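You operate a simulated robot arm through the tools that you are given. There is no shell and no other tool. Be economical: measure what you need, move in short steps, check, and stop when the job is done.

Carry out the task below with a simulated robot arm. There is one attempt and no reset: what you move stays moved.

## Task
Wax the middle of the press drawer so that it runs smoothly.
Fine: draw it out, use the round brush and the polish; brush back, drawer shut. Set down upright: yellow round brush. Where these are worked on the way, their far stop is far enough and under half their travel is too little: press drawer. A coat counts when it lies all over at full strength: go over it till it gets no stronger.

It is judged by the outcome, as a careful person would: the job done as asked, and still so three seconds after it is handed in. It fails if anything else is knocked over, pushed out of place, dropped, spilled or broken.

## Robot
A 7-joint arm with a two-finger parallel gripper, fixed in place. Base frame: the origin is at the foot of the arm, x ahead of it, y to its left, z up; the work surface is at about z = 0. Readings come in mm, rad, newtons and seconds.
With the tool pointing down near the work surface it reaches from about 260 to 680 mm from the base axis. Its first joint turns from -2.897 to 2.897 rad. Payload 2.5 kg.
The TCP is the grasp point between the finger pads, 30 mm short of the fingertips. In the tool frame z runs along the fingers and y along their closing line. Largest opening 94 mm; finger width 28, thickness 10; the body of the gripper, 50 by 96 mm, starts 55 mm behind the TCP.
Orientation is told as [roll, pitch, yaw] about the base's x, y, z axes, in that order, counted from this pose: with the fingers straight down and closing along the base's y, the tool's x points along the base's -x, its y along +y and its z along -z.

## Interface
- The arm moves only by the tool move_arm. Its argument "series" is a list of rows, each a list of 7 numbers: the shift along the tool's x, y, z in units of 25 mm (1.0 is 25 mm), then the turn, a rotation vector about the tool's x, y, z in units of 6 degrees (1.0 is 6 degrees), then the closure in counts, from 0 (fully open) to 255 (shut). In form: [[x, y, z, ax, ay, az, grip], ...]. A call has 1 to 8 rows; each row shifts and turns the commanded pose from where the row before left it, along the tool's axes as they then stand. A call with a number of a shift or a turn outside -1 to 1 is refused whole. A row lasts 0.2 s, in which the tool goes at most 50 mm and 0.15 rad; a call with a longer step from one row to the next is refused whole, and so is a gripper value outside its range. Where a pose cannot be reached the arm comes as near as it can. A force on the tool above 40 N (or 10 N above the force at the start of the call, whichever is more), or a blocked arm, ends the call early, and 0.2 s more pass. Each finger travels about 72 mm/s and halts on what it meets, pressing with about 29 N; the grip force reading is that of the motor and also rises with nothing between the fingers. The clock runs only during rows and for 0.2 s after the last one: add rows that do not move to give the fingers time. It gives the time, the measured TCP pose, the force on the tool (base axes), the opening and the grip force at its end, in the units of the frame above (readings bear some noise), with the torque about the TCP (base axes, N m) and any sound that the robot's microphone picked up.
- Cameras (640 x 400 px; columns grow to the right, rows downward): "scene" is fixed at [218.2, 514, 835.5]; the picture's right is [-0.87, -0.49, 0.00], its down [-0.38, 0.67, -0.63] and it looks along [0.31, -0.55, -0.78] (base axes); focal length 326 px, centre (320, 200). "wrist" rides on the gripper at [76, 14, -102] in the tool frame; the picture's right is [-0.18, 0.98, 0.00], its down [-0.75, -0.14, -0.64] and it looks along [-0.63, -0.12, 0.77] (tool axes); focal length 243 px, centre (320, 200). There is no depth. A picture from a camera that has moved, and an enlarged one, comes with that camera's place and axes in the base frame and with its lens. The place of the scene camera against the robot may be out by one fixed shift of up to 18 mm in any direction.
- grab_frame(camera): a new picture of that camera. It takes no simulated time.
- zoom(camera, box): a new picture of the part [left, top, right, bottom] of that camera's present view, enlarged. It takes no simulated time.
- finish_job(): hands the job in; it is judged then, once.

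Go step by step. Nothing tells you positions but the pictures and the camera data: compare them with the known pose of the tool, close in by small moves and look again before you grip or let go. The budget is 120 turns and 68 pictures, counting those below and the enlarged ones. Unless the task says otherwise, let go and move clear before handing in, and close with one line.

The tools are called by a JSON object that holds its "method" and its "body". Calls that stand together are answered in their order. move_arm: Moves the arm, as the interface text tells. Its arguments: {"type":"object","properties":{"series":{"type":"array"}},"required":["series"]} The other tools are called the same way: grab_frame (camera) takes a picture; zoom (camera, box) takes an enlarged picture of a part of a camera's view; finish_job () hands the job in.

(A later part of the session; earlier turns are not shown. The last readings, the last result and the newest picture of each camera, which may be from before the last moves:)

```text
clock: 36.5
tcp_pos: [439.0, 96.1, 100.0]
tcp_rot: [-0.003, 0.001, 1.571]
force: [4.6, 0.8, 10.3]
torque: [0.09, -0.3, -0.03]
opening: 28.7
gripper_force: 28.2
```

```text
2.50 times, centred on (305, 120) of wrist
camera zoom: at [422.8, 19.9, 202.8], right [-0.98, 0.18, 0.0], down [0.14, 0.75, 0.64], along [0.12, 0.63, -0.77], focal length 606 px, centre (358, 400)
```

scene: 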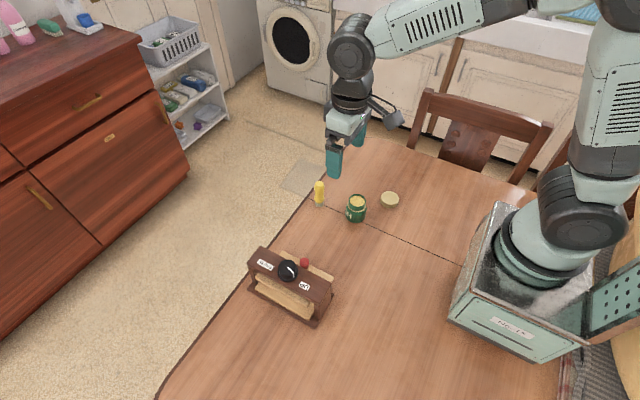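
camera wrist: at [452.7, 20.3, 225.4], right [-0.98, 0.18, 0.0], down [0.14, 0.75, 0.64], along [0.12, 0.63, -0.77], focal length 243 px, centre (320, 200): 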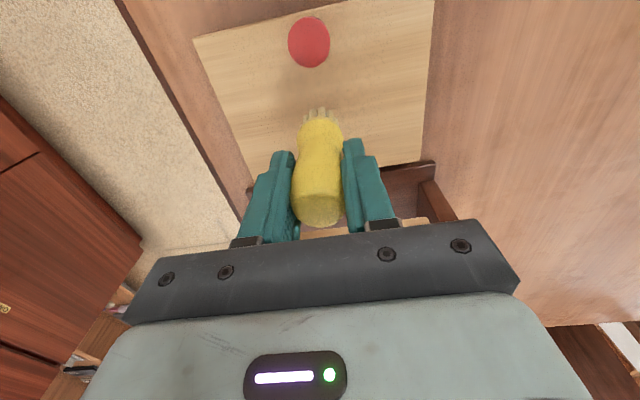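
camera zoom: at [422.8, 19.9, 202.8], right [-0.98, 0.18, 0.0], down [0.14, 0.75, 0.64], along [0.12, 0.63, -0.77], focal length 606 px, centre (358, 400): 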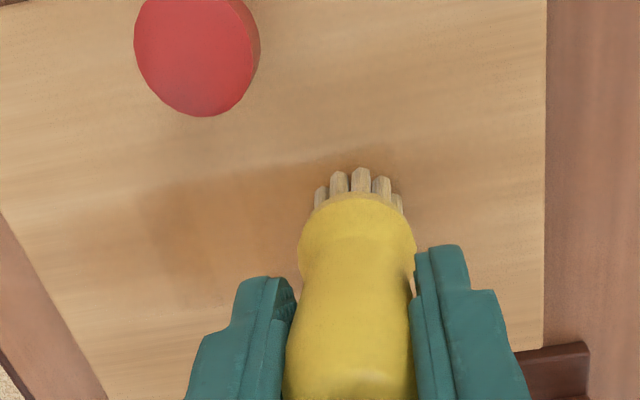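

{"method": "move_arm", "body": {"series": [[-0.6, 0, 0, 0, 0, 0, 255], [0, -0.6, 0, 0, 0, 0, 255], [0, -0.6, 0, 0, 0, 0, 255], [0, -0.6, 0, 0, 0, 0, 255], [0, -0.6, 0, 0, 0, 0, 255]]}}

{"method": "move_arm", "body": {"series": [[0, 0.6, 0, 0, 0, 0, 255], [0, 0.6, 0, 0, 0, 0, 255], [0, 0.6, 0, 0, 0, 0, 255], [0, 0.6, 0, 0, 0, 0, 255]]}}

{"method": "move_arm", "body": {"series": [[0.6, 0, 0, 0, 0, 0, 255], [0.7, 0, 0, 0, 0, 0, 255], [0, -0.6, 0, 0, 0, 0, 255], [0, -0.6, 0, 0, 0, 0, 255], [0, -0.6, 0, 0, 0, 0, 255], [0, -0.6, 0, 0, 0, 0, 255]]}}

{"method": "move_arm", "body": {"series": [[0, 0.6, 0, 0, 0, 0, 255], [0, 0.6, 0, 0, 0, 0, 255], [0, 0.6, 0, 0, 0, 0, 255], [0, 0.6, 0, 0, 0, 0, 255], [0, 0, 0, 0, 0, 0, 255]]}}

{"method": "move_arm", "body": {"series": [[0, 0, -1, 0, 0, 0, 255], [0, 0, -1, 0, 0, 0, 255], [1, -0.5, -1, 0, 0, 0, 255], [1, -0.5, -0.5, 0, 0, 0, 255], [1, 0, 0, 0, 0, 0, 255], [1, 0, 0, 0, 0, 0, 255]]}}

{"method": "grab_frame", "body": {"camera": "wrist"}}

{"method": "zoom", "body": {"camera": "scene", "box": [260, 200, 360, 290]}}

```text
clock: 37.7
tcp_pos: [499.0, 110.7, 98.1]
tcp_rot: [-0.001, 0.001, 1.571]
force: [-5.5, -0.1, 17.3]
torque: [0.17, 0.47, 0.05]
opening: 29.2
gripper_force: 28.9
```

```text
clock: 38.7
tcp_pos: [439.0, 110.9, 98.2]
tcp_rot: [-0.003, -0.002, 1.571]
force: [4.6, -0.6, 16.1]
torque: [0.18, -0.41, -0.06]
opening: 28.9
gripper_force: 28.8
```

```text
clock: 40.1
tcp_pos: [496.4, 76.9, 99.9]
tcp_rot: [-0.003, 0.002, 1.572]
force: [-3.1, 0.5, 9.0]
torque: [0.08, 0.14, 0.01]
opening: 29.2
gripper_force: 29.1
```

```text
clock: 41.3
tcp_pos: [436.8, 78.6, 99.6]
tcp_rot: [-0.004, 0.0, 1.57]
force: [3.3, 0.9, 8.3]
torque: [-0.04, -0.26, 0.02]
opening: 29.1
gripper_force: 28.7
```

```text
clock: 42.7
tcp_pos: [463.9, -21.8, 186.6]
tcp_rot: [-0.002, 0.001, 1.571]
force: [-1.1, 0.1, -0.7]
torque: [0.01, 0.02, 0.03]
opening: 29.1
gripper_force: 28.5
```

```text
27 pictures are left
camera wrist: at [447.8, -97.6, 289.2], right [-0.98, 0.18, 0.0], down [0.14, 0.75, 0.64], along [0.12, 0.63, -0.77], focal length 243 px, centre (320, 200)
```

wrist: 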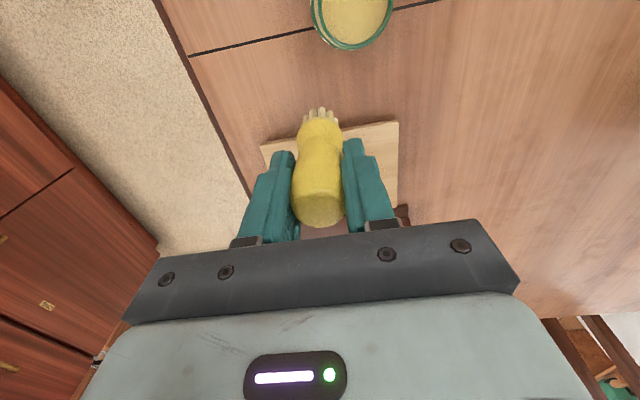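

```text
4.44 times, centred on (310, 245) of scene
camera zoom: at [218.2, 514.0, 835.5], right [-0.87, -0.49, 0.0], down [-0.38, 0.67, -0.63], along [0.31, -0.55, -0.78], focal length 1449 px, centre (364, 0)
```

zoom: 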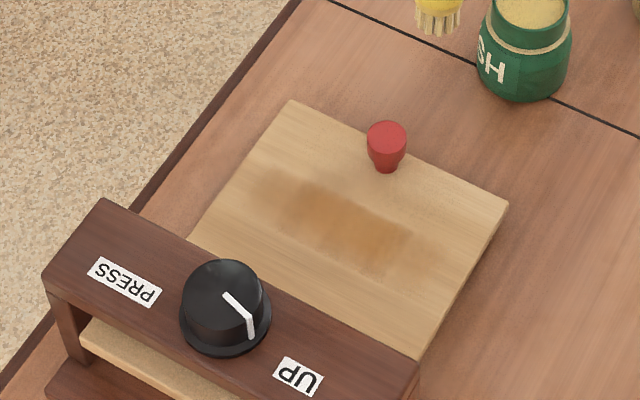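

{"method": "zoom", "body": {"camera": "scene", "box": [295, 220, 375, 284]}}

```text
6.25 times, centred on (335, 252) of scene
camera zoom: at [218.2, 514.0, 835.5], right [-0.87, -0.49, 0.0], down [-0.38, 0.67, -0.63], along [0.31, -0.55, -0.78], focal length 2038 px, centre (226, -125)
```

zoom: 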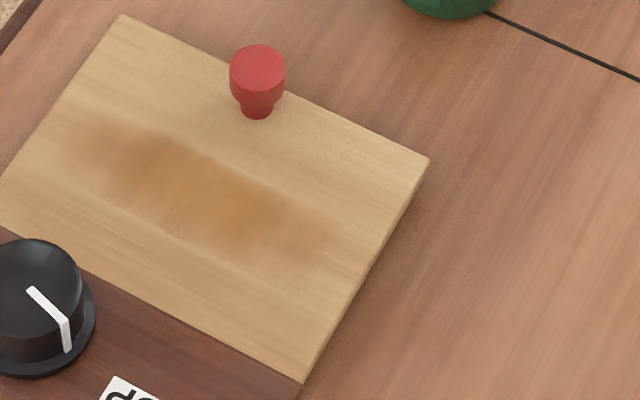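

The coat forms a band along x in the middle (around y≈92), weak at its ends. I go back and stroke over a longer x range.

{"method": "move_arm", "body": {"series": [[-0.93, 0, 0, 0, 0, 0, 255], [-0.93, 0, 0, 0, 0, 0, 255], [-0.93, 0, 0, 0, 0, 0, 255], [-0.93, 0, 0, 0, 0, 0, 255], [-0.93, 0, 0.8, 0, 0, 0, 255], [0, 0, 0.9, 0, 0, 0, 255], [0, 0, 0.9, 0, 0, 0, 255], [0, 0, 0.7, 0, 0, 0, 255]]}}

{"method": "move_arm", "body": {"series": [[0, 0, 0.15, 0, 0, 0, 255], [0, 0, 0, 0, 0, 0, 255]]}}

```text
clock: 44.5
tcp_pos: [462.5, 95.7, 102.6]
tcp_rot: [-0.004, 0.0, 1.573]
force: [-0.3, 0.1, -1.3]
torque: [-0.03, -0.03, -0.02]
opening: 29.1
gripper_force: 29.3
```

```text
clock: 45.1
tcp_pos: [462.7, 94.2, 99.1]
tcp_rot: [-0.003, 0.001, 1.573]
force: [-2.4, -0.6, 4.8]
torque: [-0.06, 0.17, -0.01]
opening: 28.7
gripper_force: 29.0
```

{"method": "move_arm", "body": {"series": [[0, 0.6, 0.05, 0, 0, 0, 255], [0, 0.6, 0, 0, 0, 0, 255], [0, 0.6, 0, 0, 0, 0, 255], [0, 0.6, 0, 0, 0, 0, 255], [0, 0, 0, 0, 0, 0, 255]]}}

{"method": "move_arm", "body": {"series": [[0, -0.65, 0, 0, 0, 0, 255], [0, -0.65, 0, 0, 0, 0, 255], [0, -0.65, 0, 0, 0, 0, 255], [0, -0.65, 0, 0, 0, 0, 255], [0, -0.65, 0, 0, 0, 0, 255], [0, -0.65, 0, 0, 0, 0, 255], [0, -0.65, 0, 0, 0, 0, 255], [0, -0.4, 0, 0, 0, 0, 255]]}}

{"method": "move_arm", "body": {"series": [[-0.5, 0, 0, 0, 0, 0, 255], [0, 0.7, 0, 0, 0, 0, 255], [0, 0.7, 0, 0, 0, 0, 255], [0, 0.7, 0, 0, 0, 0, 255], [0, 0.7, 0, 0, 0, 0, 255], [0, 0.7, 0, 0, 0, 0, 255], [0, 0.7, 0, 0, 0, 0, 255], [0, 0.7, 0, 0, 0, 0, 255]]}}

{"method": "move_arm", "body": {"series": [[0.95, 0, 0, 0, 0, 0, 255], [0, -0.7, 0, 0, 0, 0, 255], [0, -0.7, 0, 0, 0, 0, 255], [0, -0.7, 0, 0, 0, 0, 255], [0, -0.7, 0, 0, 0, 0, 255], [0, -0.7, 0, 0, 0, 0, 255], [0, -0.7, 0, 0, 0, 0, 255], [0, -0.7, 0, 0, 0, 0, 255]]}}

{"method": "move_arm", "body": {"series": [[0, 0, -1, 0, 0, 0, 255], [0, 0, -1, 0, 0, 0, 255], [1, 0.7, -1, 0, 0, 0, 255], [1, 0.7, -0.5, 0, 0, 0, 255], [1, 0.7, 0, 0, 0, 0, 255], [1, 0.7, 0, 0, 0, 0, 255]]}}

{"method": "zoom", "body": {"camera": "scene", "box": [295, 220, 375, 284]}}

```text
clock: 46.3
tcp_pos: [402.9, 94.2, 100.2]
tcp_rot: [-0.004, -0.002, 1.571]
force: [4.0, -0.4, 10.7]
torque: [0.1, -0.31, 0.0]
opening: 29.0
gripper_force: 29.0
```

```text
clock: 48.1
tcp_pos: [524.0, 92.0, 102.1]
tcp_rot: [-0.003, 0.0, 1.57]
force: [-2.1, 0.1, 2.6]
torque: [-0.06, 0.1, -0.04]
opening: 29.1
gripper_force: 28.4
```

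```text
clock: 49.9
tcp_pos: [404.3, 107.1, 101.2]
tcp_rot: [-0.002, 0.0, 1.573]
force: [3.8, -0.3, 10.3]
torque: [-0.08, -0.33, 0.05]
opening: 29.0
gripper_force: 29.3
```

```text
clock: 51.7
tcp_pos: [525.3, 82.6, 101.5]
tcp_rot: [-0.002, -0.001, 1.57]
force: [-3.0, 0.1, 7.8]
torque: [-0.03, 0.23, -0.03]
opening: 29.3
gripper_force: 29.5
```

```text
clock: 53.1
tcp_pos: [457.7, -16.4, 187.3]
tcp_rot: [-0.002, 0.0, 1.572]
force: [-0.3, 0.5, -1.4]
torque: [-0.03, 0.01, -0.04]
opening: 28.9
gripper_force: 29.2
```

```text
6.25 times, centred on (335, 252) of scene
camera zoom: at [218.2, 514.0, 835.5], right [-0.87, -0.49, 0.0], down [-0.38, 0.67, -0.63], along [0.31, -0.55, -0.78], focal length 2038 px, centre (226, -125)
```

zoom: 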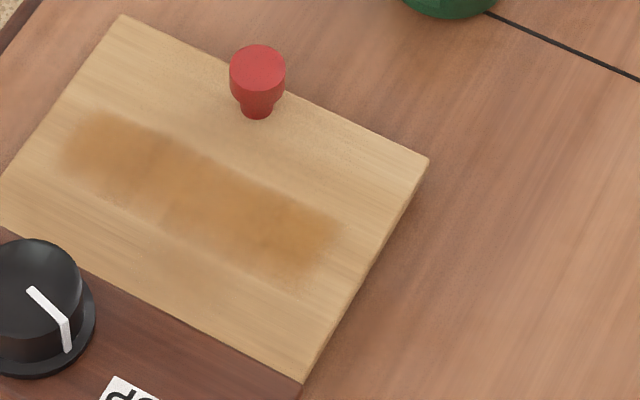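

The target shows as a rectangle, about x 398–534 and y 70–115. It still has weaker spots, so I give it another full set of passes.

{"method": "move_arm", "body": {"series": [[-0.95, 0.5, 0, 0, 0, 0, 255], [-0.95, 0.5, 0, 0, 0, 0, 255], [-0.95, 0.5, 0, 0, 0, 0, 255], [-0.95, 0.5, 0, 0, 0, 0, 255], [0, 0.3, 0.9, 0, 0, 0, 255], [0, 0, 0.9, 0, 0, 0, 255], [0, 0, 0.9, 0, 0, 0, 255], [0, 0, 0.7, 0, 0, 0, 255]]}}

{"method": "move_arm", "body": {"series": [[0, 0, 0.1, 0, 0, 0, 255], [0, 0, 0, 0, 0, 0, 255]]}}

```text
clock: 54.9
tcp_pos: [396.8, 79.1, 103.6]
tcp_rot: [-0.001, -0.001, 1.57]
force: [-0.7, 0.3, -1.2]
torque: [-0.01, 0.03, -0.03]
opening: 28.9
gripper_force: 29.1
```

```text
clock: 55.5
tcp_pos: [398.0, 77.8, 100.6]
tcp_rot: [-0.002, 0.0, 1.571]
force: [-2.5, 0.7, 6.6]
torque: [-0.13, 0.21, 0.01]
opening: 28.7
gripper_force: 29.1
```

{"method": "move_arm", "body": {"series": [[0, -0.68, 0.08, 0, 0, 0, 255], [0, -0.68, 0, 0, 0, 0, 255], [0, -0.68, 0, 0, 0, 0, 255], [0, -0.68, 0, 0, 0, 0, 255], [0, -0.68, 0, 0, 0, 0, 255], [0, -0.68, 0, 0, 0, 0, 255], [0, -0.68, 0, 0, 0, 0, 255], [0, -0.6, 0, 0, 0, 0, 255]]}}

{"method": "move_arm", "body": {"series": [[-0.56, 0.68, 0, 0, 0, 0, 255], [0, 0.68, 0, 0, 0, 0, 255], [0, 0.68, 0, 0, 0, 0, 255], [0, 0.68, 0, 0, 0, 0, 255], [0, 0.68, 0, 0, 0, 0, 255], [0, 0.68, 0, 0, 0, 0, 255], [0, 0.68, 0, 0, 0, 0, 255], [0, 0.6, 0, 0, 0, 0, 255]]}}

{"method": "move_arm", "body": {"series": [[-0.56, -0.68, 0, 0, 0, 0, 255], [0, -0.68, 0, 0, 0, 0, 255], [0, -0.68, 0, 0, 0, 0, 255], [0, -0.68, 0, 0, 0, 0, 255], [0, -0.68, 0, 0, 0, 0, 255], [0, -0.68, 0, 0, 0, 0, 255], [0, -0.68, 0, 0, 0, 0, 255], [0, -0.6, 0, 0, 0, 0, 255]]}}

{"method": "move_arm", "body": {"series": [[0, 0, -1, 0, 0, 0, 255], [0, 0, -1, 0, 0, 0, 255], [1, 0.7, -1, 0, 0, 0, 255], [1, 0.7, -0.5, 0, 0, 0, 255], [1, 0.7, 0, 0, 0, 0, 255], [1, 0.7, 0, 0, 0, 0, 255], [1, 0, 0, 0, 0, 0, 255]]}}

{"method": "zoom", "body": {"camera": "scene", "box": [295, 220, 375, 284]}}

```text
clock: 57.3
tcp_pos: [535.2, 78.4, 98.3]
tcp_rot: [-0.002, -0.001, 1.574]
force: [-3.5, 0.2, 9.0]
torque: [0.13, 0.24, 0.07]
opening: 28.9
gripper_force: 29.2
```

```text
clock: 59.1
tcp_pos: [399.2, 90.8, 99.0]
tcp_rot: [-0.003, 0.001, 1.571]
force: [3.9, 0.7, 11.1]
torque: [0.16, -0.31, -0.09]
opening: 28.9
gripper_force: 29.3
```

```text
clock: 60.9
tcp_pos: [534.4, 105.7, 96.9]
tcp_rot: [-0.001, 0.0, 1.573]
force: [-5.1, -0.7, 14.5]
torque: [0.13, 0.42, 0.1]
opening: 29.0
gripper_force: 29.3
```

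```text
clock: 62.5
tcp_pos: [462.7, -20.4, 185.7]
tcp_rot: [0.0, -0.001, 1.571]
force: [-0.3, -0.2, -0.4]
torque: [0.01, 0.0, -0.02]
opening: 28.8
gripper_force: 28.1
```

```text
6.25 times, centred on (335, 252) of scene
camera zoom: at [218.2, 514.0, 835.5], right [-0.87, -0.49, 0.0], down [-0.38, 0.67, -0.63], along [0.31, -0.55, -0.78], focal length 2038 px, centre (226, -125)
```

zoom: 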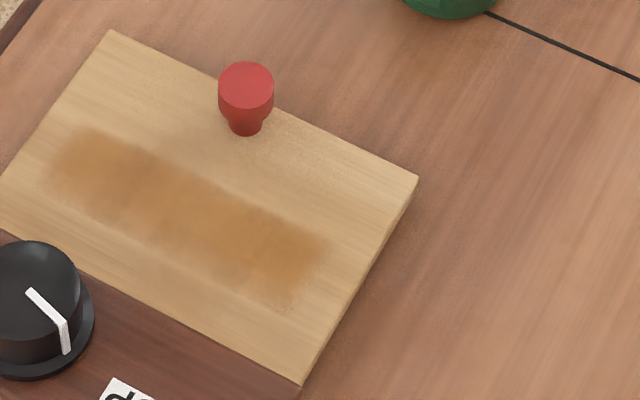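

The drawer slid in about 10 mm from my sideways shifts, so the patch is now centred near y≈103, and the coat is nearly even. I dip once more for a last full-strength set of passes.

{"method": "move_arm", "body": {"series": [[0.67, 0.34, -0.2, 0, 0, 0, 255], [0.67, 0.34, 0, 0, 0, 0, 255], [0.67, 0.34, 0, 0, 0, 0, 255], [0.66, 0.34, 0, 0, 0, 0, 255], [0, 0, 0, 0, 0, 0, 255]]}}

{"method": "zoom", "body": {"camera": "wrist", "box": [250, 40, 390, 160]}}

```text
clock: 63.7
tcp_pos: [427.9, -87.3, 191.1]
tcp_rot: [-0.003, 0.0, 1.57]
force: [-0.6, -0.3, -1.1]
torque: [0.02, 0.03, 0.03]
opening: 28.7
gripper_force: 29.0
```

```text
3.33 times, centred on (320, 100) of wrist
camera zoom: at [411.9, -162.2, 293.3], right [-0.98, 0.18, 0.0], down [0.14, 0.75, 0.64], along [0.12, 0.63, -0.77], focal length 809 px, centre (320, 533)
```

zoom: 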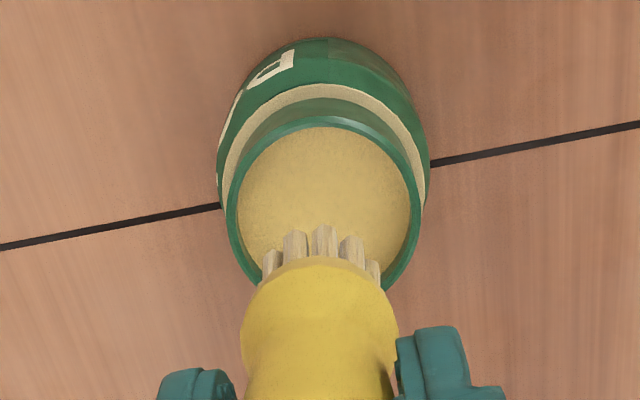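

{"method": "move_arm", "body": {"series": [[0, 0, 0.6, 0, 0, 0, 255], [0, 0, 0.5, 0, 0, 0, 255], [0, 0, 0.3, 0, 0, 0, 255], [0, 0, 0, 0, 0, 0, 255]]}}

{"method": "move_arm", "body": {"series": [[0, 0, 0.1, 0, 0, 0, 255]]}}

{"method": "move_arm", "body": {"series": [[0, 0, 0.1, 0, 0, 0, 255]]}}

```text
clock: 64.7
tcp_pos: [427.7, -86.9, 156.3]
tcp_rot: [0.0, -0.001, 1.573]
force: [-0.7, 0.3, -0.1]
torque: [0.0, 0.02, 0.0]
opening: 29.0
gripper_force: 29.2
```

```text
clock: 65.1
tcp_pos: [427.5, -85.2, 153.5]
tcp_rot: [-0.003, 0.0, 1.573]
force: [0.2, 0.2, -0.2]
torque: [0.02, 0.0, -0.01]
opening: 28.8
gripper_force: 29.4
```

```text
clock: 65.5
tcp_pos: [428.8, -85.9, 150.7]
tcp_rot: [-0.003, -0.001, 1.572]
force: [1.0, 0.5, -0.2]
torque: [0.02, 0.01, -0.02]
opening: 28.8
gripper_force: 28.9
```

{"method": "move_arm", "body": {"series": [[0, 0, 0.1, 0, 0, 0, 255]]}}

{"method": "move_arm", "body": {"series": [[0, 0, 0.08, 0, 0, 0, 255]]}}

```text
clock: 65.9
tcp_pos: [428.9, -87.2, 150.6]
tcp_rot: [-0.002, 0.002, 1.574]
force: [-5.4, 2.5, 18.8]
torque: [0.08, 0.5, 0.0]
opening: 28.8
gripper_force: 29.0
```

```text
clock: 66.3
tcp_pos: [429.2, -87.0, 149.6]
tcp_rot: [-0.003, 0.002, 1.572]
force: [-4.5, -0.1, 10.7]
torque: [-0.04, 0.35, -0.07]
opening: 29.2
gripper_force: 28.9
stopped in row 1: the force on the tool passed its limit at 49 N (the readings are from after the stop); the commanded pose is now the measured one
```

{"method": "move_arm", "body": {"series": [[0, 0, -0.6, 0, 0, 0, 255], [0, 0, -0.9, 0, 0, 0, 255], [-1, 0.2, -0.1, 0, 0, 0, 255], [-1, 0.2, 0, 0, 0, 0, 255], [-1, 0.2, 0, 0, 0, 0, 255], [-1, 0.2, 0, 0, 0, 0, 255], [-1, 0.2, 0, 0, 0, 0, 255], [-1, 0.2, 0, 0, 0, 0, 255]]}}

{"method": "move_arm", "body": {"series": [[-1, 0, 0, 0, 0, 0, 255], [0, 0, 0.9, 0, 0, 0, 255], [0, 0, 0.9, 0, 0, 0, 255], [0, 0, 0.9, 0, 0, 0, 255], [0, 0, 0.6, 0, 0, 0, 255], [0, 0, 0, 0, 0, 0, 255]]}}

```text
clock: 68.1
tcp_pos: [398.7, 65.1, 190.7]
tcp_rot: [-0.005, 0.003, 1.571]
force: [-0.4, 0.7, -1.0]
torque: [0.02, 0.03, 0.02]
opening: 28.9
gripper_force: 29.1
```

```text
clock: 69.5
tcp_pos: [399.2, 91.3, 104.5]
tcp_rot: [-0.003, 0.002, 1.571]
force: [0.0, 0.6, -1.6]
torque: [-0.01, 0.0, 0.01]
opening: 28.5
gripper_force: 28.7
```

{"method": "move_arm", "body": {"series": [[0, 0, 0.2, 0, 0, 0, 255], [0, 0, 0, 0, 0, 0, 255]]}}

{"method": "move_arm", "body": {"series": [[0, 0, 0.05, 0, 0, 0, 255]]}}

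```text
clock: 70.1
tcp_pos: [399.2, 89.2, 100.9]
tcp_rot: [-0.003, 0.002, 1.573]
force: [-2.3, 1.0, 5.0]
torque: [-0.1, 0.21, 0.0]
opening: 28.9
gripper_force: 29.5
```

```text
clock: 70.5
tcp_pos: [398.0, 89.0, 101.4]
tcp_rot: [-0.002, 0.002, 1.573]
force: [-4.5, 0.0, 10.0]
torque: [0.13, 0.38, 0.02]
opening: 28.9
gripper_force: 29.0
```

{"method": "move_arm", "body": {"series": [[0, -0.68, 0, 0, 0, 0, 255], [0, -0.68, 0, 0, 0, 0, 255], [0, -0.68, 0, 0, 0, 0, 255], [0, -0.68, 0, 0, 0, 0, 255], [0, -0.68, 0, 0, 0, 0, 255], [0, -0.68, 0, 0, 0, 0, 255], [0, -0.68, 0, 0, 0, 0, 255], [0, -0.6, 0, 0, 0, 0, 255]]}}

{"method": "move_arm", "body": {"series": [[0, 0.68, 0, 0, 0, 0, 255], [0, 0.68, 0, 0, 0, 0, 255], [0, 0.68, 0, 0, 0, 0, 255], [0, 0.68, 0, 0, 0, 0, 255], [0, 0.68, 0, 0, 0, 0, 255], [0, 0.68, 0, 0, 0, 0, 255], [0, 0.68, 0, 0, 0, 0, 255], [0, 0.6, 0, 0, 0, 0, 255]]}}

{"method": "move_arm", "body": {"series": [[0, 0, -0.4, 0, 0, 0, 255], [-0.56, 0, 0, 0, 0, 0, 255], [0, 0, 0.4, 0, 0, 0, 255], [0, 0, 0, 0, 0, 0, 255]]}}

{"method": "move_arm", "body": {"series": [[0, -0.68, 0, 0, 0, 0, 255], [0, -0.68, 0, 0, 0, 0, 255], [0, -0.68, 0, 0, 0, 0, 255], [0, -0.68, 0, 0, 0, 0, 255], [0, -0.68, 0, 0, 0, 0, 255], [0, -0.68, 0, 0, 0, 0, 255], [0, -0.68, 0, 0, 0, 0, 255], [0, -0.6, 0, 0, 0, 0, 255]]}}

{"method": "move_arm", "body": {"series": [[0, 0.68, 0, 0, 0, 0, 255], [0, 0.68, 0, 0, 0, 0, 255], [0, 0.68, 0, 0, 0, 0, 255], [0, 0.68, 0, 0, 0, 0, 255], [0, 0.68, 0, 0, 0, 0, 255], [0, 0.68, 0, 0, 0, 0, 255], [0, 0.68, 0, 0, 0, 0, 255], [0, 0.6, 0, 0, 0, 0, 255]]}}

{"method": "move_arm", "body": {"series": [[0, 0, -0.4, 0, 0, 0, 255], [-0.56, 0, 0, 0, 0, 0, 255], [0, 0, 0.4, 0, 0, 0, 255], [0, 0, 0, 0, 0, 0, 255]]}}

{"method": "move_arm", "body": {"series": [[0, -0.68, 0, 0, 0, 0, 255], [0, -0.68, 0, 0, 0, 0, 255], [0, -0.68, 0, 0, 0, 0, 255], [0, -0.68, 0, 0, 0, 0, 255], [0, -0.68, 0, 0, 0, 0, 255], [0, -0.68, 0, 0, 0, 0, 255], [0, -0.68, 0, 0, 0, 0, 255], [0, -0.6, 0, 0, 0, 0, 255]]}}

{"method": "move_arm", "body": {"series": [[0, 0.68, 0, 0, 0, 0, 255], [0, 0.68, 0, 0, 0, 0, 255], [0, 0.68, 0, 0, 0, 0, 255], [0, 0.68, 0, 0, 0, 0, 255], [0, 0.68, 0, 0, 0, 0, 255], [0, 0.68, 0, 0, 0, 0, 255], [0, 0.68, 0, 0, 0, 0, 255], [0, 0.6, 0, 0, 0, 0, 255]]}}

{"method": "move_arm", "body": {"series": [[0, 0, -1, 0, 0, 0, 255], [0, 0, -1, 0, 0, 0, 255], [1, -0.5, -1, 0, 0, 0, 255], [1, -0.5, -0.5, 0, 0, 0, 255], [1, -0.5, 0, 0, 0, 0, 255], [1, -0.5, 0, 0, 0, 0, 255], [1, 0, 0, 0, 0, 0, 255]]}}

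{"method": "zoom", "body": {"camera": "scene", "box": [295, 220, 375, 284]}}

```text
clock: 72.3
tcp_pos: [534.7, 89.6, 98.5]
tcp_rot: [-0.002, 0.001, 1.571]
force: [-3.4, -0.7, 10.8]
torque: [0.12, 0.36, 0.05]
opening: 28.8
gripper_force: 29.3
```

```text
clock: 74.1
tcp_pos: [400.5, 88.4, 102.3]
tcp_rot: [-0.004, 0.002, 1.571]
force: [3.4, 0.0, 9.8]
torque: [0.05, -0.2, -0.02]
opening: 29.0
gripper_force: 28.9
```

```text
clock: 75.1
tcp_pos: [397.9, 103.9, 100.3]
tcp_rot: [-0.003, 0.002, 1.573]
force: [-5.1, -0.4, 13.7]
torque: [0.15, 0.4, 0.06]
opening: 29.0
gripper_force: 28.6
```

```text
clock: 76.9
tcp_pos: [534.0, 102.5, 101.3]
tcp_rot: [-0.003, 0.001, 1.572]
force: [-0.7, 0.9, -0.4]
torque: [-0.01, -0.01, 0.0]
opening: 29.0
gripper_force: 29.4
```

```text
clock: 78.7
tcp_pos: [399.0, 102.3, 100.8]
tcp_rot: [-0.004, 0.002, 1.571]
force: [3.6, 0.0, 13.1]
torque: [0.13, -0.24, -0.04]
opening: 28.8
gripper_force: 28.8
```

```text
clock: 79.7
tcp_pos: [398.1, 117.4, 100.1]
tcp_rot: [-0.002, 0.003, 1.573]
force: [-5.0, -1.2, 13.0]
torque: [-0.13, 0.42, -0.01]
opening: 28.9
gripper_force: 28.2
```

```text
clock: 81.5
tcp_pos: [534.2, 116.3, 101.2]
tcp_rot: [-0.003, 0.003, 1.571]
force: [-3.0, 0.2, 6.7]
torque: [-0.09, 0.24, -0.04]
opening: 28.9
gripper_force: 28.8
```

```text
clock: 83.3
tcp_pos: [402.4, 116.0, 99.0]
tcp_rot: [-0.007, 0.001, 1.57]
force: [6.0, -0.3, 17.6]
torque: [0.17, -0.43, -0.08]
opening: 28.9
gripper_force: 28.4
```

```text
clock: 84.9
tcp_pos: [449.4, -9.6, 187.6]
tcp_rot: [-0.004, 0.001, 1.572]
force: [-0.8, 0.3, -1.5]
torque: [-0.02, 0.03, -0.01]
opening: 28.8
gripper_force: 28.7
```

```text
6.25 times, centred on (335, 252) of scene
camera zoom: at [218.2, 514.0, 835.5], right [-0.87, -0.49, 0.0], down [-0.38, 0.67, -0.63], along [0.31, -0.55, -0.78], focal length 2038 px, centre (226, -125)
```

zoom: 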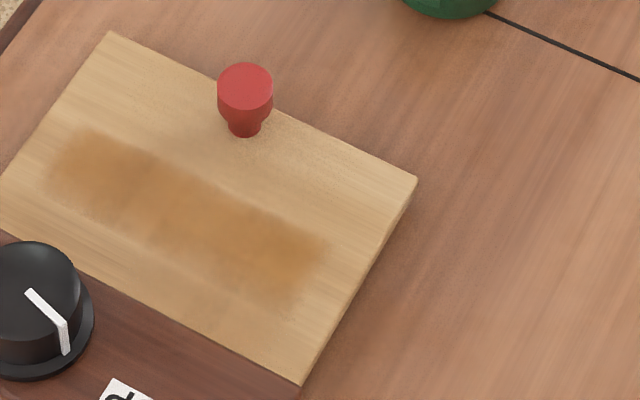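

{"method": "move_arm", "body": {"series": [[-0.9, 0, 0, 0, 0, 0, 255], [-0.9, 0, 0, 0, 0, 0, 255], [-0.9, 0, 0, 0, 0, 0, 255], [-0.9, 0, 0, 0, 0, 0, 255], [-0.9, -0.3, 0, 0, 0, 0, 255], [-0.9, -0.3, 0, 0, 0, 0, 255], [-0.9, 0, 0, 0, 0, 0, 255]]}}

{"method": "zoom", "body": {"camera": "wrist", "box": [210, 0, 430, 140]}}

```text
clock: 86.5
tcp_pos: [465.2, 149.9, 188.4]
tcp_rot: [-0.003, 0.001, 1.571]
force: [0.4, 0.6, -0.9]
torque: [-0.03, 0.01, 0.03]
opening: 29.2
gripper_force: 28.5
```

```text
2.86 times, centred on (320, 70) of wrist
camera zoom: at [449.7, 73.1, 290.9], right [-0.98, 0.18, 0.0], down [0.14, 0.76, 0.64], along [0.12, 0.63, -0.77], focal length 693 px, centre (320, 571)
```

zoom: 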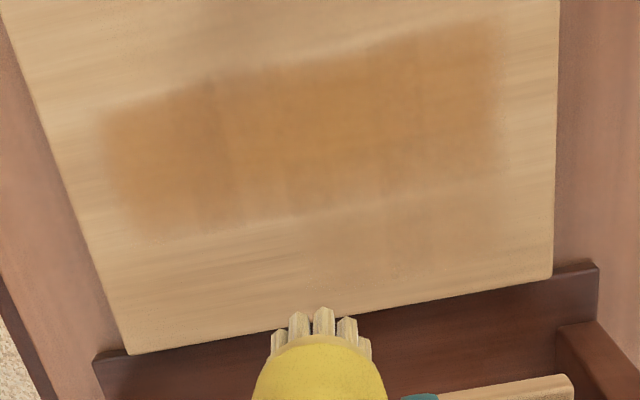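

The coat is strong almost all over, but its back strip (y≈126), mostly at the low-x side, is still lighter. I give that strip more passes.

{"method": "move_arm", "body": {"series": [[0.48, 0.9, 0, 0, 0, 0, 255], [0.48, 0.9, 0, 0, 0, 0, 255], [0, 0.88, 0, 0, 0, 0, 255], [0, 0, 0.9, 0, 0, 0, 255], [0, 0, 0.9, 0, 0, 0, 255], [0, 0, 0.9, 0, 0, 0, 255], [0, 0, 0.7, 0, 0, 0, 255], [0, 0, 0.14, 0, 0, 0, 255]]}}

{"method": "move_arm", "body": {"series": [[0, 0, 0, 0, 0, 0, 255]]}}

```text
clock: 88.3
tcp_pos: [395.2, 126.2, 100.6]
tcp_rot: [-0.005, 0.002, 1.573]
force: [-6.7, -0.7, 19.8]
torque: [0.05, 0.54, 0.04]
opening: 29.1
gripper_force: 28.9
```

```text
clock: 88.7
tcp_pos: [396.8, 126.1, 99.9]
tcp_rot: [-0.003, 0.0, 1.574]
force: [-5.8, -0.5, 21.1]
torque: [0.21, 0.54, 0.05]
opening: 29.1
gripper_force: 29.0
```

{"method": "move_arm", "body": {"series": [[0, -0.68, -0.02, 0, 0, 0, 255], [0, -0.68, 0, 0, 0, 0, 255], [0, -0.68, 0, 0, 0, 0, 255], [0, -0.68, 0, 0, 0, 0, 255], [0, -0.68, 0, 0, 0, 0, 255], [0, -0.68, 0, 0, 0, 0, 255], [0, -0.68, 0, 0, 0, 0, 255], [0, -0.6, 0, 0, 0, 0, 255]]}}

{"method": "move_arm", "body": {"series": [[0, 0.68, 0, 0, 0, 0, 255], [0, 0.68, 0, 0, 0, 0, 255], [0, 0.68, 0, 0, 0, 0, 255], [0, 0.68, 0, 0, 0, 0, 255], [0, 0.68, 0, 0, 0, 0, 255], [0, 0.68, 0, 0, 0, 0, 255], [0, 0.68, 0, 0, 0, 0, 255], [0, 0.6, 0, 0, 0, 0, 255]]}}

{"method": "move_arm", "body": {"series": [[0, -0.5, 0, 0, 0, 0, 255], [0, -0.5, 0, 0, 0, 0, 255], [0, -0.5, 0, 0, 0, 0, 255], [0.3, 0.5, 0, 0, 0, 0, 255], [0, 0.5, 0, 0, 0, 0, 255], [0, 0.5, 0, 0, 0, 0, 255], [0, 0, 0, 0, 0, 0, 255]]}}

{"method": "move_arm", "body": {"series": [[0, -0.68, 0, 0, 0, 0, 255], [0, -0.68, 0, 0, 0, 0, 255], [0, -0.68, 0, 0, 0, 0, 255], [0, -0.68, 0, 0, 0, 0, 255], [0, -0.68, 0, 0, 0, 0, 255], [0, -0.68, 0, 0, 0, 0, 255], [0, -0.68, 0, 0, 0, 0, 255], [0, -0.6, 0, 0, 0, 0, 255]]}}

{"method": "move_arm", "body": {"series": [[0, 0, -0.9, 0, 0, 0, 255], [0, 0, -0.9, 0, 0, 0, 255], [-0.6, 0.9, -0.9, 0, 0, 0, 255], [-0.6, 0.9, -0.8, 0, 0, 0, 255], [0, 0.9, 0, 0, 0, 0, 255], [0, 0, 0, 0, 0, 0, 255]]}}

{"method": "zoom", "body": {"camera": "wrist", "box": [210, 0, 430, 140]}}

```text
clock: 90.5
tcp_pos: [530.4, 125.2, 100.5]
tcp_rot: [-0.004, 0.002, 1.575]
force: [-7.9, -0.4, 22.4]
torque: [0.32, 0.64, 0.09]
opening: 29.0
gripper_force: 28.9
```

```text
clock: 92.3
tcp_pos: [397.3, 125.8, 100.1]
tcp_rot: [-0.003, 0.001, 1.572]
force: [1.0, -0.3, 2.5]
torque: [-0.07, -0.09, 0.01]
opening: 29.1
gripper_force: 29.1
```

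```text
clock: 93.9
tcp_pos: [396.2, 116.5, 100.6]
tcp_rot: [-0.007, 0.003, 1.574]
force: [5.5, 1.3, 14.4]
torque: [0.08, -0.41, -0.03]
opening: 28.7
gripper_force: 28.9
```

```text
clock: 95.7
tcp_pos: [532.3, 119.5, 99.3]
tcp_rot: [-0.001, 0.002, 1.573]
force: [-5.3, -0.6, 16.0]
torque: [0.15, 0.42, 0.02]
opening: 29.1
gripper_force: 28.8
```

```text
clock: 97.1
tcp_pos: [460.8, 146.5, 186.5]
tcp_rot: [-0.003, 0.002, 1.573]
force: [1.4, 0.7, -0.9]
torque: [0.03, 0.03, 0.04]
opening: 28.8
gripper_force: 29.2
```

```text
2.86 times, centred on (320, 70) of wrist
camera zoom: at [445.2, 70.7, 288.7], right [-0.98, 0.18, 0.0], down [0.14, 0.76, 0.64], along [0.12, 0.63, -0.77], focal length 693 px, centre (320, 571)
```

zoom: 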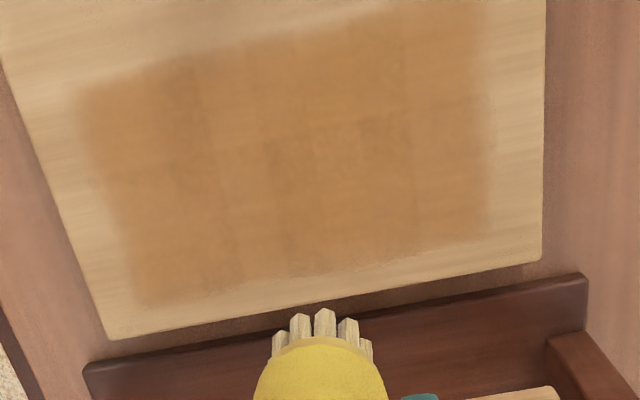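

The coated zone turns out to reach further back than I had covered (now y≈83–147, board's back edge ≈155). I make passes further back and then over all rows again.

{"method": "move_arm", "body": {"series": [[0.2, 0.85, 0, 0, 0, 0, 255], [0.14, 0.85, 0, 0, 0, 0, 255], [0, 0.85, 0, 0, 0, 0, 255], [0, 0, 0.9, 0, 0, 0, 255], [0, 0, 0.9, 0, 0, 0, 255], [0, 0, 0.9, 0, 0, 0, 255], [0, 0, 0.7, 0, 0, 0, 255], [0, 0, 0, 0, 0, 0, 255]]}}

{"method": "move_arm", "body": {"series": [[0, -0.68, 0.04, 0, 0, 0, 255], [0, -0.68, 0, 0, 0, 0, 255], [0, -0.68, 0, 0, 0, 0, 255], [0, -0.68, 0, 0, 0, 0, 255], [0, -0.68, 0, 0, 0, 0, 255], [0, -0.68, 0, 0, 0, 0, 255], [0, -0.68, 0, 0, 0, 0, 255], [0, -0.6, 0, 0, 0, 0, 255]]}}

{"method": "move_arm", "body": {"series": [[0, 0.68, 0, 0, 0, 0, 255], [0, 0.68, 0, 0, 0, 0, 255], [0, 0.68, 0, 0, 0, 0, 255], [0, 0.68, 0, 0, 0, 0, 255], [0, 0.68, 0, 0, 0, 0, 255], [0, 0.68, 0, 0, 0, 0, 255], [0, 0.68, 0, 0, 0, 0, 255], [0, 0.6, 0, 0, 0, 0, 255]]}}

```text
clock: 98.9
tcp_pos: [399.9, 139.2, 105.2]
tcp_rot: [-0.003, 0.002, 1.571]
force: [-0.3, 1.0, -0.6]
torque: [0.04, -0.01, 0.01]
opening: 29.1
gripper_force: 29.0
```

```text
clock: 100.7
tcp_pos: [535.2, 139.1, 103.3]
tcp_rot: [-0.002, 0.002, 1.571]
force: [-0.3, -0.4, -1.0]
torque: [-0.02, -0.05, 0.0]
opening: 29.0
gripper_force: 28.8
```

```text
clock: 102.5
tcp_pos: [401.6, 140.1, 102.1]
tcp_rot: [-0.006, 0.001, 1.57]
force: [-0.6, -0.3, 0.2]
torque: [0.02, 0.03, -0.02]
opening: 29.0
gripper_force: 29.1
```

{"method": "move_arm", "body": {"series": [[0, 0.1, 0.12, 0, 0, 0, 255], [0, 0, 0, 0, 0, 0, 255]]}}

```text
clock: 103.1
tcp_pos: [400.1, 140.1, 100.8]
tcp_rot: [-0.006, 0.002, 1.571]
force: [-0.2, -0.9, 24.9]
torque: [-0.03, 0.01, -0.01]
opening: 29.1
gripper_force: 28.7
```

{"method": "move_arm", "body": {"series": [[0, -0.68, -0.04, 0, 0, 0, 255], [0, -0.68, 0, 0, 0, 0, 255], [0, -0.68, 0, 0, 0, 0, 255], [0, -0.68, 0, 0, 0, 0, 255], [0, -0.68, 0, 0, 0, 0, 255], [0, -0.68, 0, 0, 0, 0, 255], [0, -0.68, 0, 0, 0, 0, 255], [0, -0.6, 0, 0, 0, 0, 255]]}}

{"method": "move_arm", "body": {"series": [[0, 0.68, 0, 0, 0, 0, 255], [0, 0.68, 0, 0, 0, 0, 255], [0, 0.68, 0, 0, 0, 0, 255], [0, 0.68, 0, 0, 0, 0, 255], [0, 0.68, 0, 0, 0, 0, 255], [0, 0.68, 0, 0, 0, 0, 255], [0, 0.68, 0, 0, 0, 0, 255], [0, 0.6, 0, 0, 0, 0, 255]]}}

{"method": "move_arm", "body": {"series": [[0, 0, -0.4, 0, 0, 0, 255], [0.52, 0, 0, 0, 0, 0, 255], [0, 0, 0.4, 0, 0, 0, 255], [0, 0, 0, 0, 0, 0, 255]]}}

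{"method": "move_arm", "body": {"series": [[0, -0.68, 0, 0, 0, 0, 255], [0, -0.68, 0, 0, 0, 0, 255], [0, -0.68, 0, 0, 0, 0, 255], [0, -0.68, 0, 0, 0, 0, 255], [0, -0.68, 0, 0, 0, 0, 255], [0, -0.68, 0, 0, 0, 0, 255], [0, -0.68, 0, 0, 0, 0, 255], [0, -0.6, 0, 0, 0, 0, 255]]}}

{"method": "move_arm", "body": {"series": [[0, 0, -0.4, 0, 0, 0, 255], [0.52, 0, 0, 0, 0, 0, 255], [0, 0, 0.4, 0, 0, 0, 255], [0, 0, 0, 0, 0, 0, 255]]}}

{"method": "move_arm", "body": {"series": [[0, 0.68, 0, 0, 0, 0, 255], [0, 0.68, 0, 0, 0, 0, 255], [0, 0.68, 0, 0, 0, 0, 255], [0, 0.68, 0, 0, 0, 0, 255], [0, 0.68, 0, 0, 0, 0, 255], [0, 0.68, 0, 0, 0, 0, 255], [0, 0.68, 0, 0, 0, 0, 255], [0, 0.6, 0, 0, 0, 0, 255]]}}

{"method": "move_arm", "body": {"series": [[0, 0, -0.4, 0, 0, 0, 255], [0.6, 0, 0, 0, 0, 0, 255], [0, 0, 0.4, 0, 0, 0, 255], [0, 0, 0, 0, 0, 0, 255]]}}

{"method": "move_arm", "body": {"series": [[0, -0.68, 0, 0, 0, 0, 255], [0, -0.68, 0, 0, 0, 0, 255], [0, -0.68, 0, 0, 0, 0, 255], [0, -0.68, 0, 0, 0, 0, 255], [0, -0.68, 0, 0, 0, 0, 255], [0, -0.68, 0, 0, 0, 0, 255], [0, -0.68, 0, 0, 0, 0, 255], [0, -0.6, 0, 0, 0, 0, 255]]}}

{"method": "move_arm", "body": {"series": [[0, 0, -0.9, 0, 0, 0, 255], [0, 0, -0.9, 0, 0, 0, 255], [-0.7, 0.7, -0.9, 0, 0, 0, 255], [-0.7, 0.7, -0.8, 0, 0, 0, 255], [-0.7, 0.7, 0, 0, 0, 0, 255], [0, 0.7, 0, 0, 0, 0, 255], [0, 0, 0, 0, 0, 0, 255]]}}

{"method": "zoom", "body": {"camera": "wrist", "box": [210, 0, 430, 140]}}

```text
clock: 104.9
tcp_pos: [531.2, 139.6, 102.8]
tcp_rot: [-0.003, 0.003, 1.571]
force: [-4.1, -0.7, 9.9]
torque: [-0.14, 0.26, -0.05]
opening: 29.1
gripper_force: 28.2
```

```text
clock: 106.7
tcp_pos: [400.1, 138.4, 99.9]
tcp_rot: [-0.009, 0.001, 1.572]
force: [13.9, 0.7, 36.0]
torque: [0.51, -0.86, -0.18]
opening: 29.1
gripper_force: 29.5
```

```text
clock: 107.7
tcp_pos: [397.1, 125.4, 99.4]
tcp_rot: [-0.004, 0.002, 1.571]
force: [-8.8, -1.0, 22.6]
torque: [0.21, 0.67, 0.15]
opening: 29.2
gripper_force: 29.1
```

```text
clock: 109.5
tcp_pos: [531.0, 127.8, 100.5]
tcp_rot: [-0.004, 0.001, 1.574]
force: [-9.1, -0.4, 23.7]
torque: [0.25, 0.63, 0.08]
opening: 29.1
gripper_force: 29.1
```

```text
clock: 110.5
tcp_pos: [531.5, 112.5, 100.3]
tcp_rot: [-0.005, 0.002, 1.572]
force: [-5.9, -1.1, 15.7]
torque: [0.11, 0.37, 0.02]
opening: 29.0
gripper_force: 29.4
```

```text
clock: 112.3
tcp_pos: [395.7, 112.3, 101.0]
tcp_rot: [-0.002, 0.004, 1.573]
force: [2.6, 1.6, 4.4]
torque: [-0.09, -0.25, 0.05]
opening: 28.8
gripper_force: 28.6
```

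```text
clock: 113.3
tcp_pos: [396.8, 98.0, 98.7]
tcp_rot: [-0.004, 0.001, 1.572]
force: [-4.5, -0.7, 12.4]
torque: [0.1, 0.44, 0.03]
opening: 29.1
gripper_force: 28.7
```

```text
clock: 115.1
tcp_pos: [532.1, 97.6, 100.7]
tcp_rot: [-0.003, 0.003, 1.573]
force: [-4.0, -0.1, 9.6]
torque: [-0.09, 0.24, 0.02]
opening: 29.0
gripper_force: 29.1
```

```text
clock: 116.7
tcp_pos: [462.4, 150.9, 187.9]
tcp_rot: [-0.001, 0.001, 1.571]
force: [0.2, -0.4, -0.3]
torque: [-0.01, 0.0, 0.03]
opening: 29.0
gripper_force: 29.4
```

```text
2.86 times, centred on (320, 70) of wrist
camera zoom: at [446.1, 74.8, 289.8], right [-0.98, 0.18, 0.0], down [0.14, 0.76, 0.64], along [0.12, 0.63, -0.77], focal length 693 px, centre (320, 571)
```

zoom: 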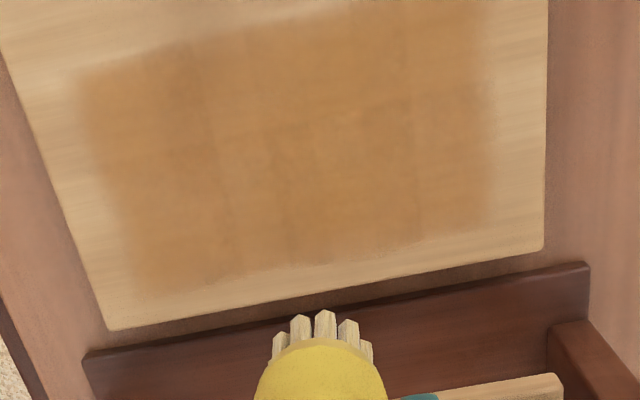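

{"method": "zoom", "body": {"camera": "scene", "box": [275, 200, 375, 280]}}

```text
5.00 times, centred on (325, 240) of scene
camera zoom: at [218.2, 514.0, 835.5], right [-0.87, -0.49, 0.0], down [-0.38, 0.67, -0.63], along [0.31, -0.55, -0.78], focal length 1630 px, centre (295, 0)
```

zoom: 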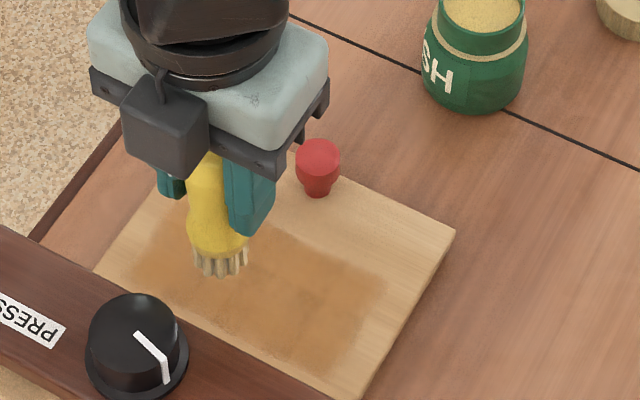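

The zone looks even and its back border no longer grows. For safety I give the front rows one more double pass and compare.

{"method": "move_arm", "body": {"series": [[0.92, 0.87, 0, 0, 0, 0, 255], [0.92, 0.87, 0, 0, 0, 0, 255], [0.92, 0.87, 0, 0, 0, 0, 255], [0, 0, 0.9, 0, 0, 0, 255], [0, 0, 0.9, 0, 0, 0, 255], [0, 0, 0.9, 0, 0, 0, 255], [0, 0, 0.72, 0, 0, 0, 255], [0, 0, 0, 0, 0, 0, 255]]}}

{"method": "move_arm", "body": {"series": [[0, 0, 0.12, 0, 0, 0, 255], [0, 0, 0, 0, 0, 0, 255]]}}

```text
clock: 118.5
tcp_pos: [396.8, 82.5, 100.8]
tcp_rot: [-0.003, 0.002, 1.574]
force: [-3.2, -0.3, 9.2]
torque: [0.02, 0.24, 0.03]
opening: 28.9
gripper_force: 29.3
```

```text
clock: 119.1
tcp_pos: [397.3, 82.0, 97.2]
tcp_rot: [-0.003, 0.004, 1.573]
force: [-3.4, -0.3, 9.0]
torque: [0.15, 0.31, 0.02]
opening: 29.0
gripper_force: 28.8
```

{"method": "move_arm", "body": {"series": [[0, -0.68, 0, 0, 0, 0, 255], [0, -0.68, 0, 0, 0, 0, 255], [0, -0.68, 0, 0, 0, 0, 255], [0, -0.68, 0, 0, 0, 0, 255], [0, -0.68, 0, 0, 0, 0, 255], [0, -0.68, 0, 0, 0, 0, 255], [0, -0.68, 0, 0, 0, 0, 255], [0, -0.6, 0, 0, 0, 0, 255]]}}

{"method": "move_arm", "body": {"series": [[0, 0.68, 0, 0, 0, 0, 255], [0, 0.68, 0, 0, 0, 0, 255], [0, 0.68, 0, 0, 0, 0, 255], [0, 0.68, 0, 0, 0, 0, 255], [0, 0.68, 0, 0, 0, 0, 255], [0, 0.68, 0, 0, 0, 0, 255], [0, 0.68, 0, 0, 0, 0, 255], [0, 0.6, 0, 0, 0, 0, 255]]}}

{"method": "move_arm", "body": {"series": [[0, 0, -0.4, 0, 0, 0, 255], [-0.4, 0, 0, 0, 0, 0, 255], [0, 0, 0.4, 0, 0, 0, 255], [0, 0, 0, 0, 0, 0, 255]]}}

{"method": "move_arm", "body": {"series": [[0, -0.68, 0, 0, 0, 0, 255], [0, -0.68, 0, 0, 0, 0, 255], [0, -0.68, 0, 0, 0, 0, 255], [0, -0.68, 0, 0, 0, 0, 255], [0, -0.68, 0, 0, 0, 0, 255], [0, -0.68, 0, 0, 0, 0, 255], [0, -0.68, 0, 0, 0, 0, 255], [0, -0.6, 0, 0, 0, 0, 255]]}}

{"method": "move_arm", "body": {"series": [[0, 0, -1, 0, 0, 0, 255], [0, 0, -1, 0, 0, 0, 255], [1, 0.3, -1, 0, 0, 0, 255], [1, 0.3, -0.6, 0, 0, 0, 255], [1, 0, 0, 0, 0, 0, 255], [1, 0, 0, 0, 0, 0, 255], [1, -0.3, 0, 0, 0, 0, 255], [0.8, -0.3, 0, 0, 0, 0, 255]]}}

{"method": "zoom", "body": {"camera": "scene", "box": [275, 200, 375, 280]}}

{"method": "grab_frame", "body": {"camera": "wrist"}}

```text
clock: 120.9
tcp_pos: [531.3, 82.7, 97.7]
tcp_rot: [-0.005, 0.002, 1.57]
force: [-3.4, 0.4, 10.2]
torque: [0.14, 0.28, 0.02]
opening: 28.7
gripper_force: 29.1
```

```text
clock: 122.7
tcp_pos: [394.7, 80.7, 96.9]
tcp_rot: [-0.003, 0.001, 1.573]
force: [3.1, 0.9, 8.9]
torque: [0.15, -0.25, -0.08]
opening: 29.0
gripper_force: 29.2
```

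```text
clock: 123.7
tcp_pos: [396.3, 91.5, 96.9]
tcp_rot: [-0.004, 0.002, 1.572]
force: [-4.0, -0.6, 10.9]
torque: [0.07, 0.33, 0.07]
opening: 29.3
gripper_force: 29.1
```

```text
clock: 125.5
tcp_pos: [531.6, 90.7, 97.8]
tcp_rot: [-0.002, 0.002, 1.571]
force: [-2.3, 0.2, 10.4]
torque: [0.13, 0.28, 0.07]
opening: 29.2
gripper_force: 28.5
```

```text
clock: 127.3
tcp_pos: [528.3, -51.7, 191.2]
tcp_rot: [-0.003, 0.002, 1.573]
force: [0.7, 0.9, -1.3]
torque: [0.01, 0.05, 0.01]
opening: 29.0
gripper_force: 29.8
```

```text
5.00 times, centred on (325, 240) of scene
camera zoom: at [218.2, 514.0, 835.5], right [-0.87, -0.49, 0.0], down [-0.38, 0.67, -0.63], along [0.31, -0.55, -0.78], focal length 1630 px, centre (295, 0)
```

zoom: 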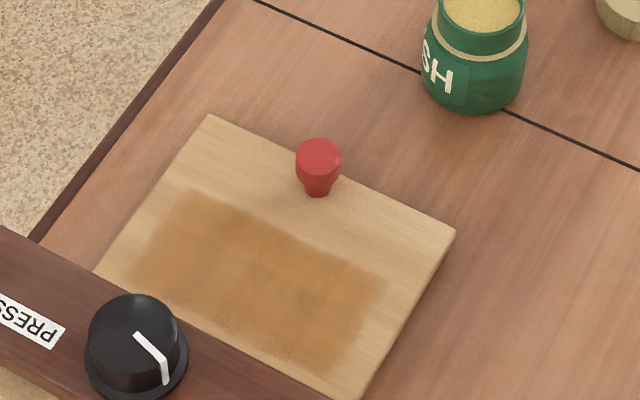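

```text
15 pictures are left
camera wrist: at [513.4, -128.7, 293.4], right [-0.98, 0.18, 0.0], down [0.14, 0.76, 0.64], along [0.12, 0.63, -0.77], focal length 243 px, centre (320, 200)
```

wrist: 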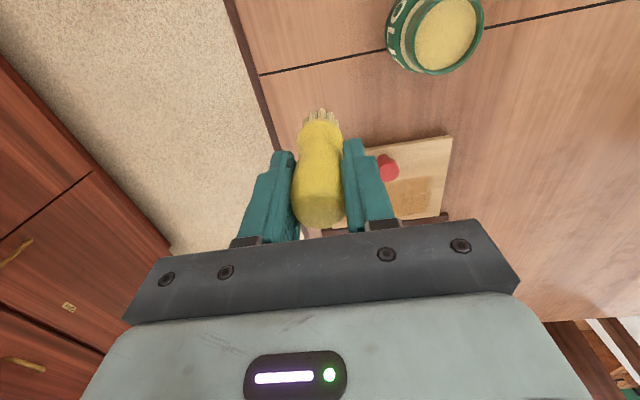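

{"method": "zoom", "body": {"camera": "scene", "box": [298, 234, 354, 276]}}

```text
9.52 times, centred on (326, 255) of scene
camera zoom: at [218.2, 514.0, 835.5], right [-0.87, -0.49, 0.0], down [-0.38, 0.67, -0.63], along [0.31, -0.55, -0.78], focal length 3105 px, centre (263, -324)
```

zoom: 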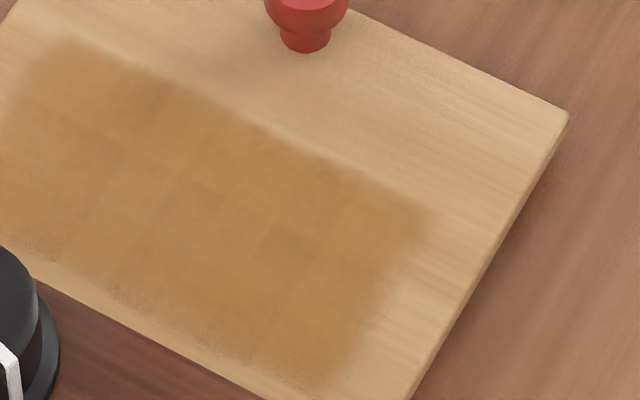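

The back rows look a touch lighter than the front ones. I reload the brush and go over the back rows again.

{"method": "move_arm", "body": {"series": [[0.28, 0.8, 0, 0, 0, 0, 255], [0.28, 0.8, 0, 0, 0, 0, 255], [0.28, 0.8, 0, 0, 0, 0, 255], [0.28, 0.8, 0, 0, 0, 0, 255], [0.28, 0.8, 0, 0, 0, 0, 255], [0, 0, 0, 0, 0, 0, 255]]}}

{"method": "move_arm", "body": {"series": [[0, 0, 0.6, 0, 0, 0, 255], [0, 0, 0.5, 0, 0, 0, 255], [0, 0, 0.3, 0, 0, 0, 255], [0, 0, 0.1, 0, 0, 0, 255], [0, 0, 0, 0, 0, 0, 255]]}}

{"method": "move_arm", "body": {"series": [[0, 0, 0.06, 0, 0, 0, 255]]}}

```text
clock: 128.7
tcp_pos: [430.1, -88.9, 187.1]
tcp_rot: [-0.004, 0.001, 1.573]
force: [-0.8, -0.2, 0.1]
torque: [-0.01, 0.0, -0.01]
opening: 28.8
gripper_force: 29.0
```

```text
clock: 129.9
tcp_pos: [430.3, -88.9, 151.6]
tcp_rot: [-0.005, 0.001, 1.571]
force: [0.9, -0.3, -0.5]
torque: [0.02, -0.03, 0.01]
opening: 29.0
gripper_force: 29.1
```

```text
clock: 130.3
tcp_pos: [429.7, -88.6, 150.1]
tcp_rot: [-0.002, 0.0, 1.573]
force: [0.3, 0.6, 1.7]
torque: [-0.03, 0.04, -0.04]
opening: 29.3
gripper_force: 29.3
```

{"method": "move_arm", "body": {"series": [[0, 0, 0.06, 0, 0, 0, 255]]}}

{"method": "move_arm", "body": {"series": [[0, 0, -0.6, 0, 0, 0, 255], [0, 0, -0.9, 0, 0, 0, 255], [-1, 0.2, -0.1, 0, 0, 0, 255], [-1, 0.2, 0, 0, 0, 0, 255], [-1, 0.2, 0, 0, 0, 0, 255], [-1, 0.2, 0, 0, 0, 0, 255], [-1, 0.2, 0, 0, 0, 0, 255], [-1, 0.2, 0, 0, 0, 0, 255]]}}

{"method": "move_arm", "body": {"series": [[-1, 0.1, 0, 0, 0, 0, 255], [-1, 0, 0, 0, 0, 0, 255], [-1, 0, 0, 0, 0, 0, 255], [0, 0, 0.9, 0, 0, 0, 255], [0, 0, 0.9, 0, 0, 0, 255], [0, 0, 0.9, 0, 0, 0, 255], [0, 0, 0.6, 0, 0, 0, 255], [0, 0, 0, 0, 0, 0, 255]]}}

```text
clock: 130.7
tcp_pos: [430.6, -89.5, 149.7]
tcp_rot: [-0.006, 0.005, 1.573]
force: [-9.6, -2.2, 39.4]
torque: [-0.18, 0.78, 0.02]
opening: 29.4
gripper_force: 29.4
```

```text
clock: 132.5
tcp_pos: [400.1, 64.4, 188.9]
tcp_rot: [-0.004, 0.002, 1.57]
force: [-0.2, 0.2, -0.5]
torque: [0.01, 0.03, 0.01]
opening: 29.1
gripper_force: 29.3
```

```text
clock: 134.3
tcp_pos: [399.9, 137.8, 103.5]
tcp_rot: [-0.004, 0.002, 1.573]
force: [0.2, 0.0, -0.8]
torque: [0.0, 0.01, -0.03]
opening: 29.1
gripper_force: 28.8
```

{"method": "move_arm", "body": {"series": [[0, 0, 0.12, 0, 0, 0, 255], [0, 0, 0, 0, 0, 0, 255]]}}

{"method": "move_arm", "body": {"series": [[0, 0, 0.04, 0, 0, 0, 255]]}}

```text
clock: 134.9
tcp_pos: [398.0, 136.5, 101.2]
tcp_rot: [-0.002, 0.002, 1.573]
force: [-0.3, 0.7, -0.6]
torque: [0.02, 0.02, 0.04]
opening: 29.2
gripper_force: 29.2
```

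```text
clock: 135.3
tcp_pos: [397.5, 136.3, 101.5]
tcp_rot: [-0.005, 0.004, 1.572]
force: [-0.3, -0.5, -0.9]
torque: [-0.01, -0.05, 0.0]
opening: 28.8
gripper_force: 29.3
```

{"method": "move_arm", "body": {"series": [[0, 0, 0.06, 0, 0, 0, 255]]}}

{"method": "move_arm", "body": {"series": [[0, 0, 0.03, 0, 0, 0, 255]]}}

```text
clock: 135.7
tcp_pos: [397.3, 137.7, 99.7]
tcp_rot: [-0.005, 0.002, 1.571]
force: [-7.6, -1.3, 22.8]
torque: [-0.02, 0.51, 0.04]
opening: 29.0
gripper_force: 29.0
```

```text
clock: 136.1
tcp_pos: [398.4, 137.5, 100.8]
tcp_rot: [-0.005, 0.0, 1.573]
force: [-10.9, -3.0, 32.9]
torque: [0.24, 0.7, 0.12]
opening: 29.0
gripper_force: 29.1
```

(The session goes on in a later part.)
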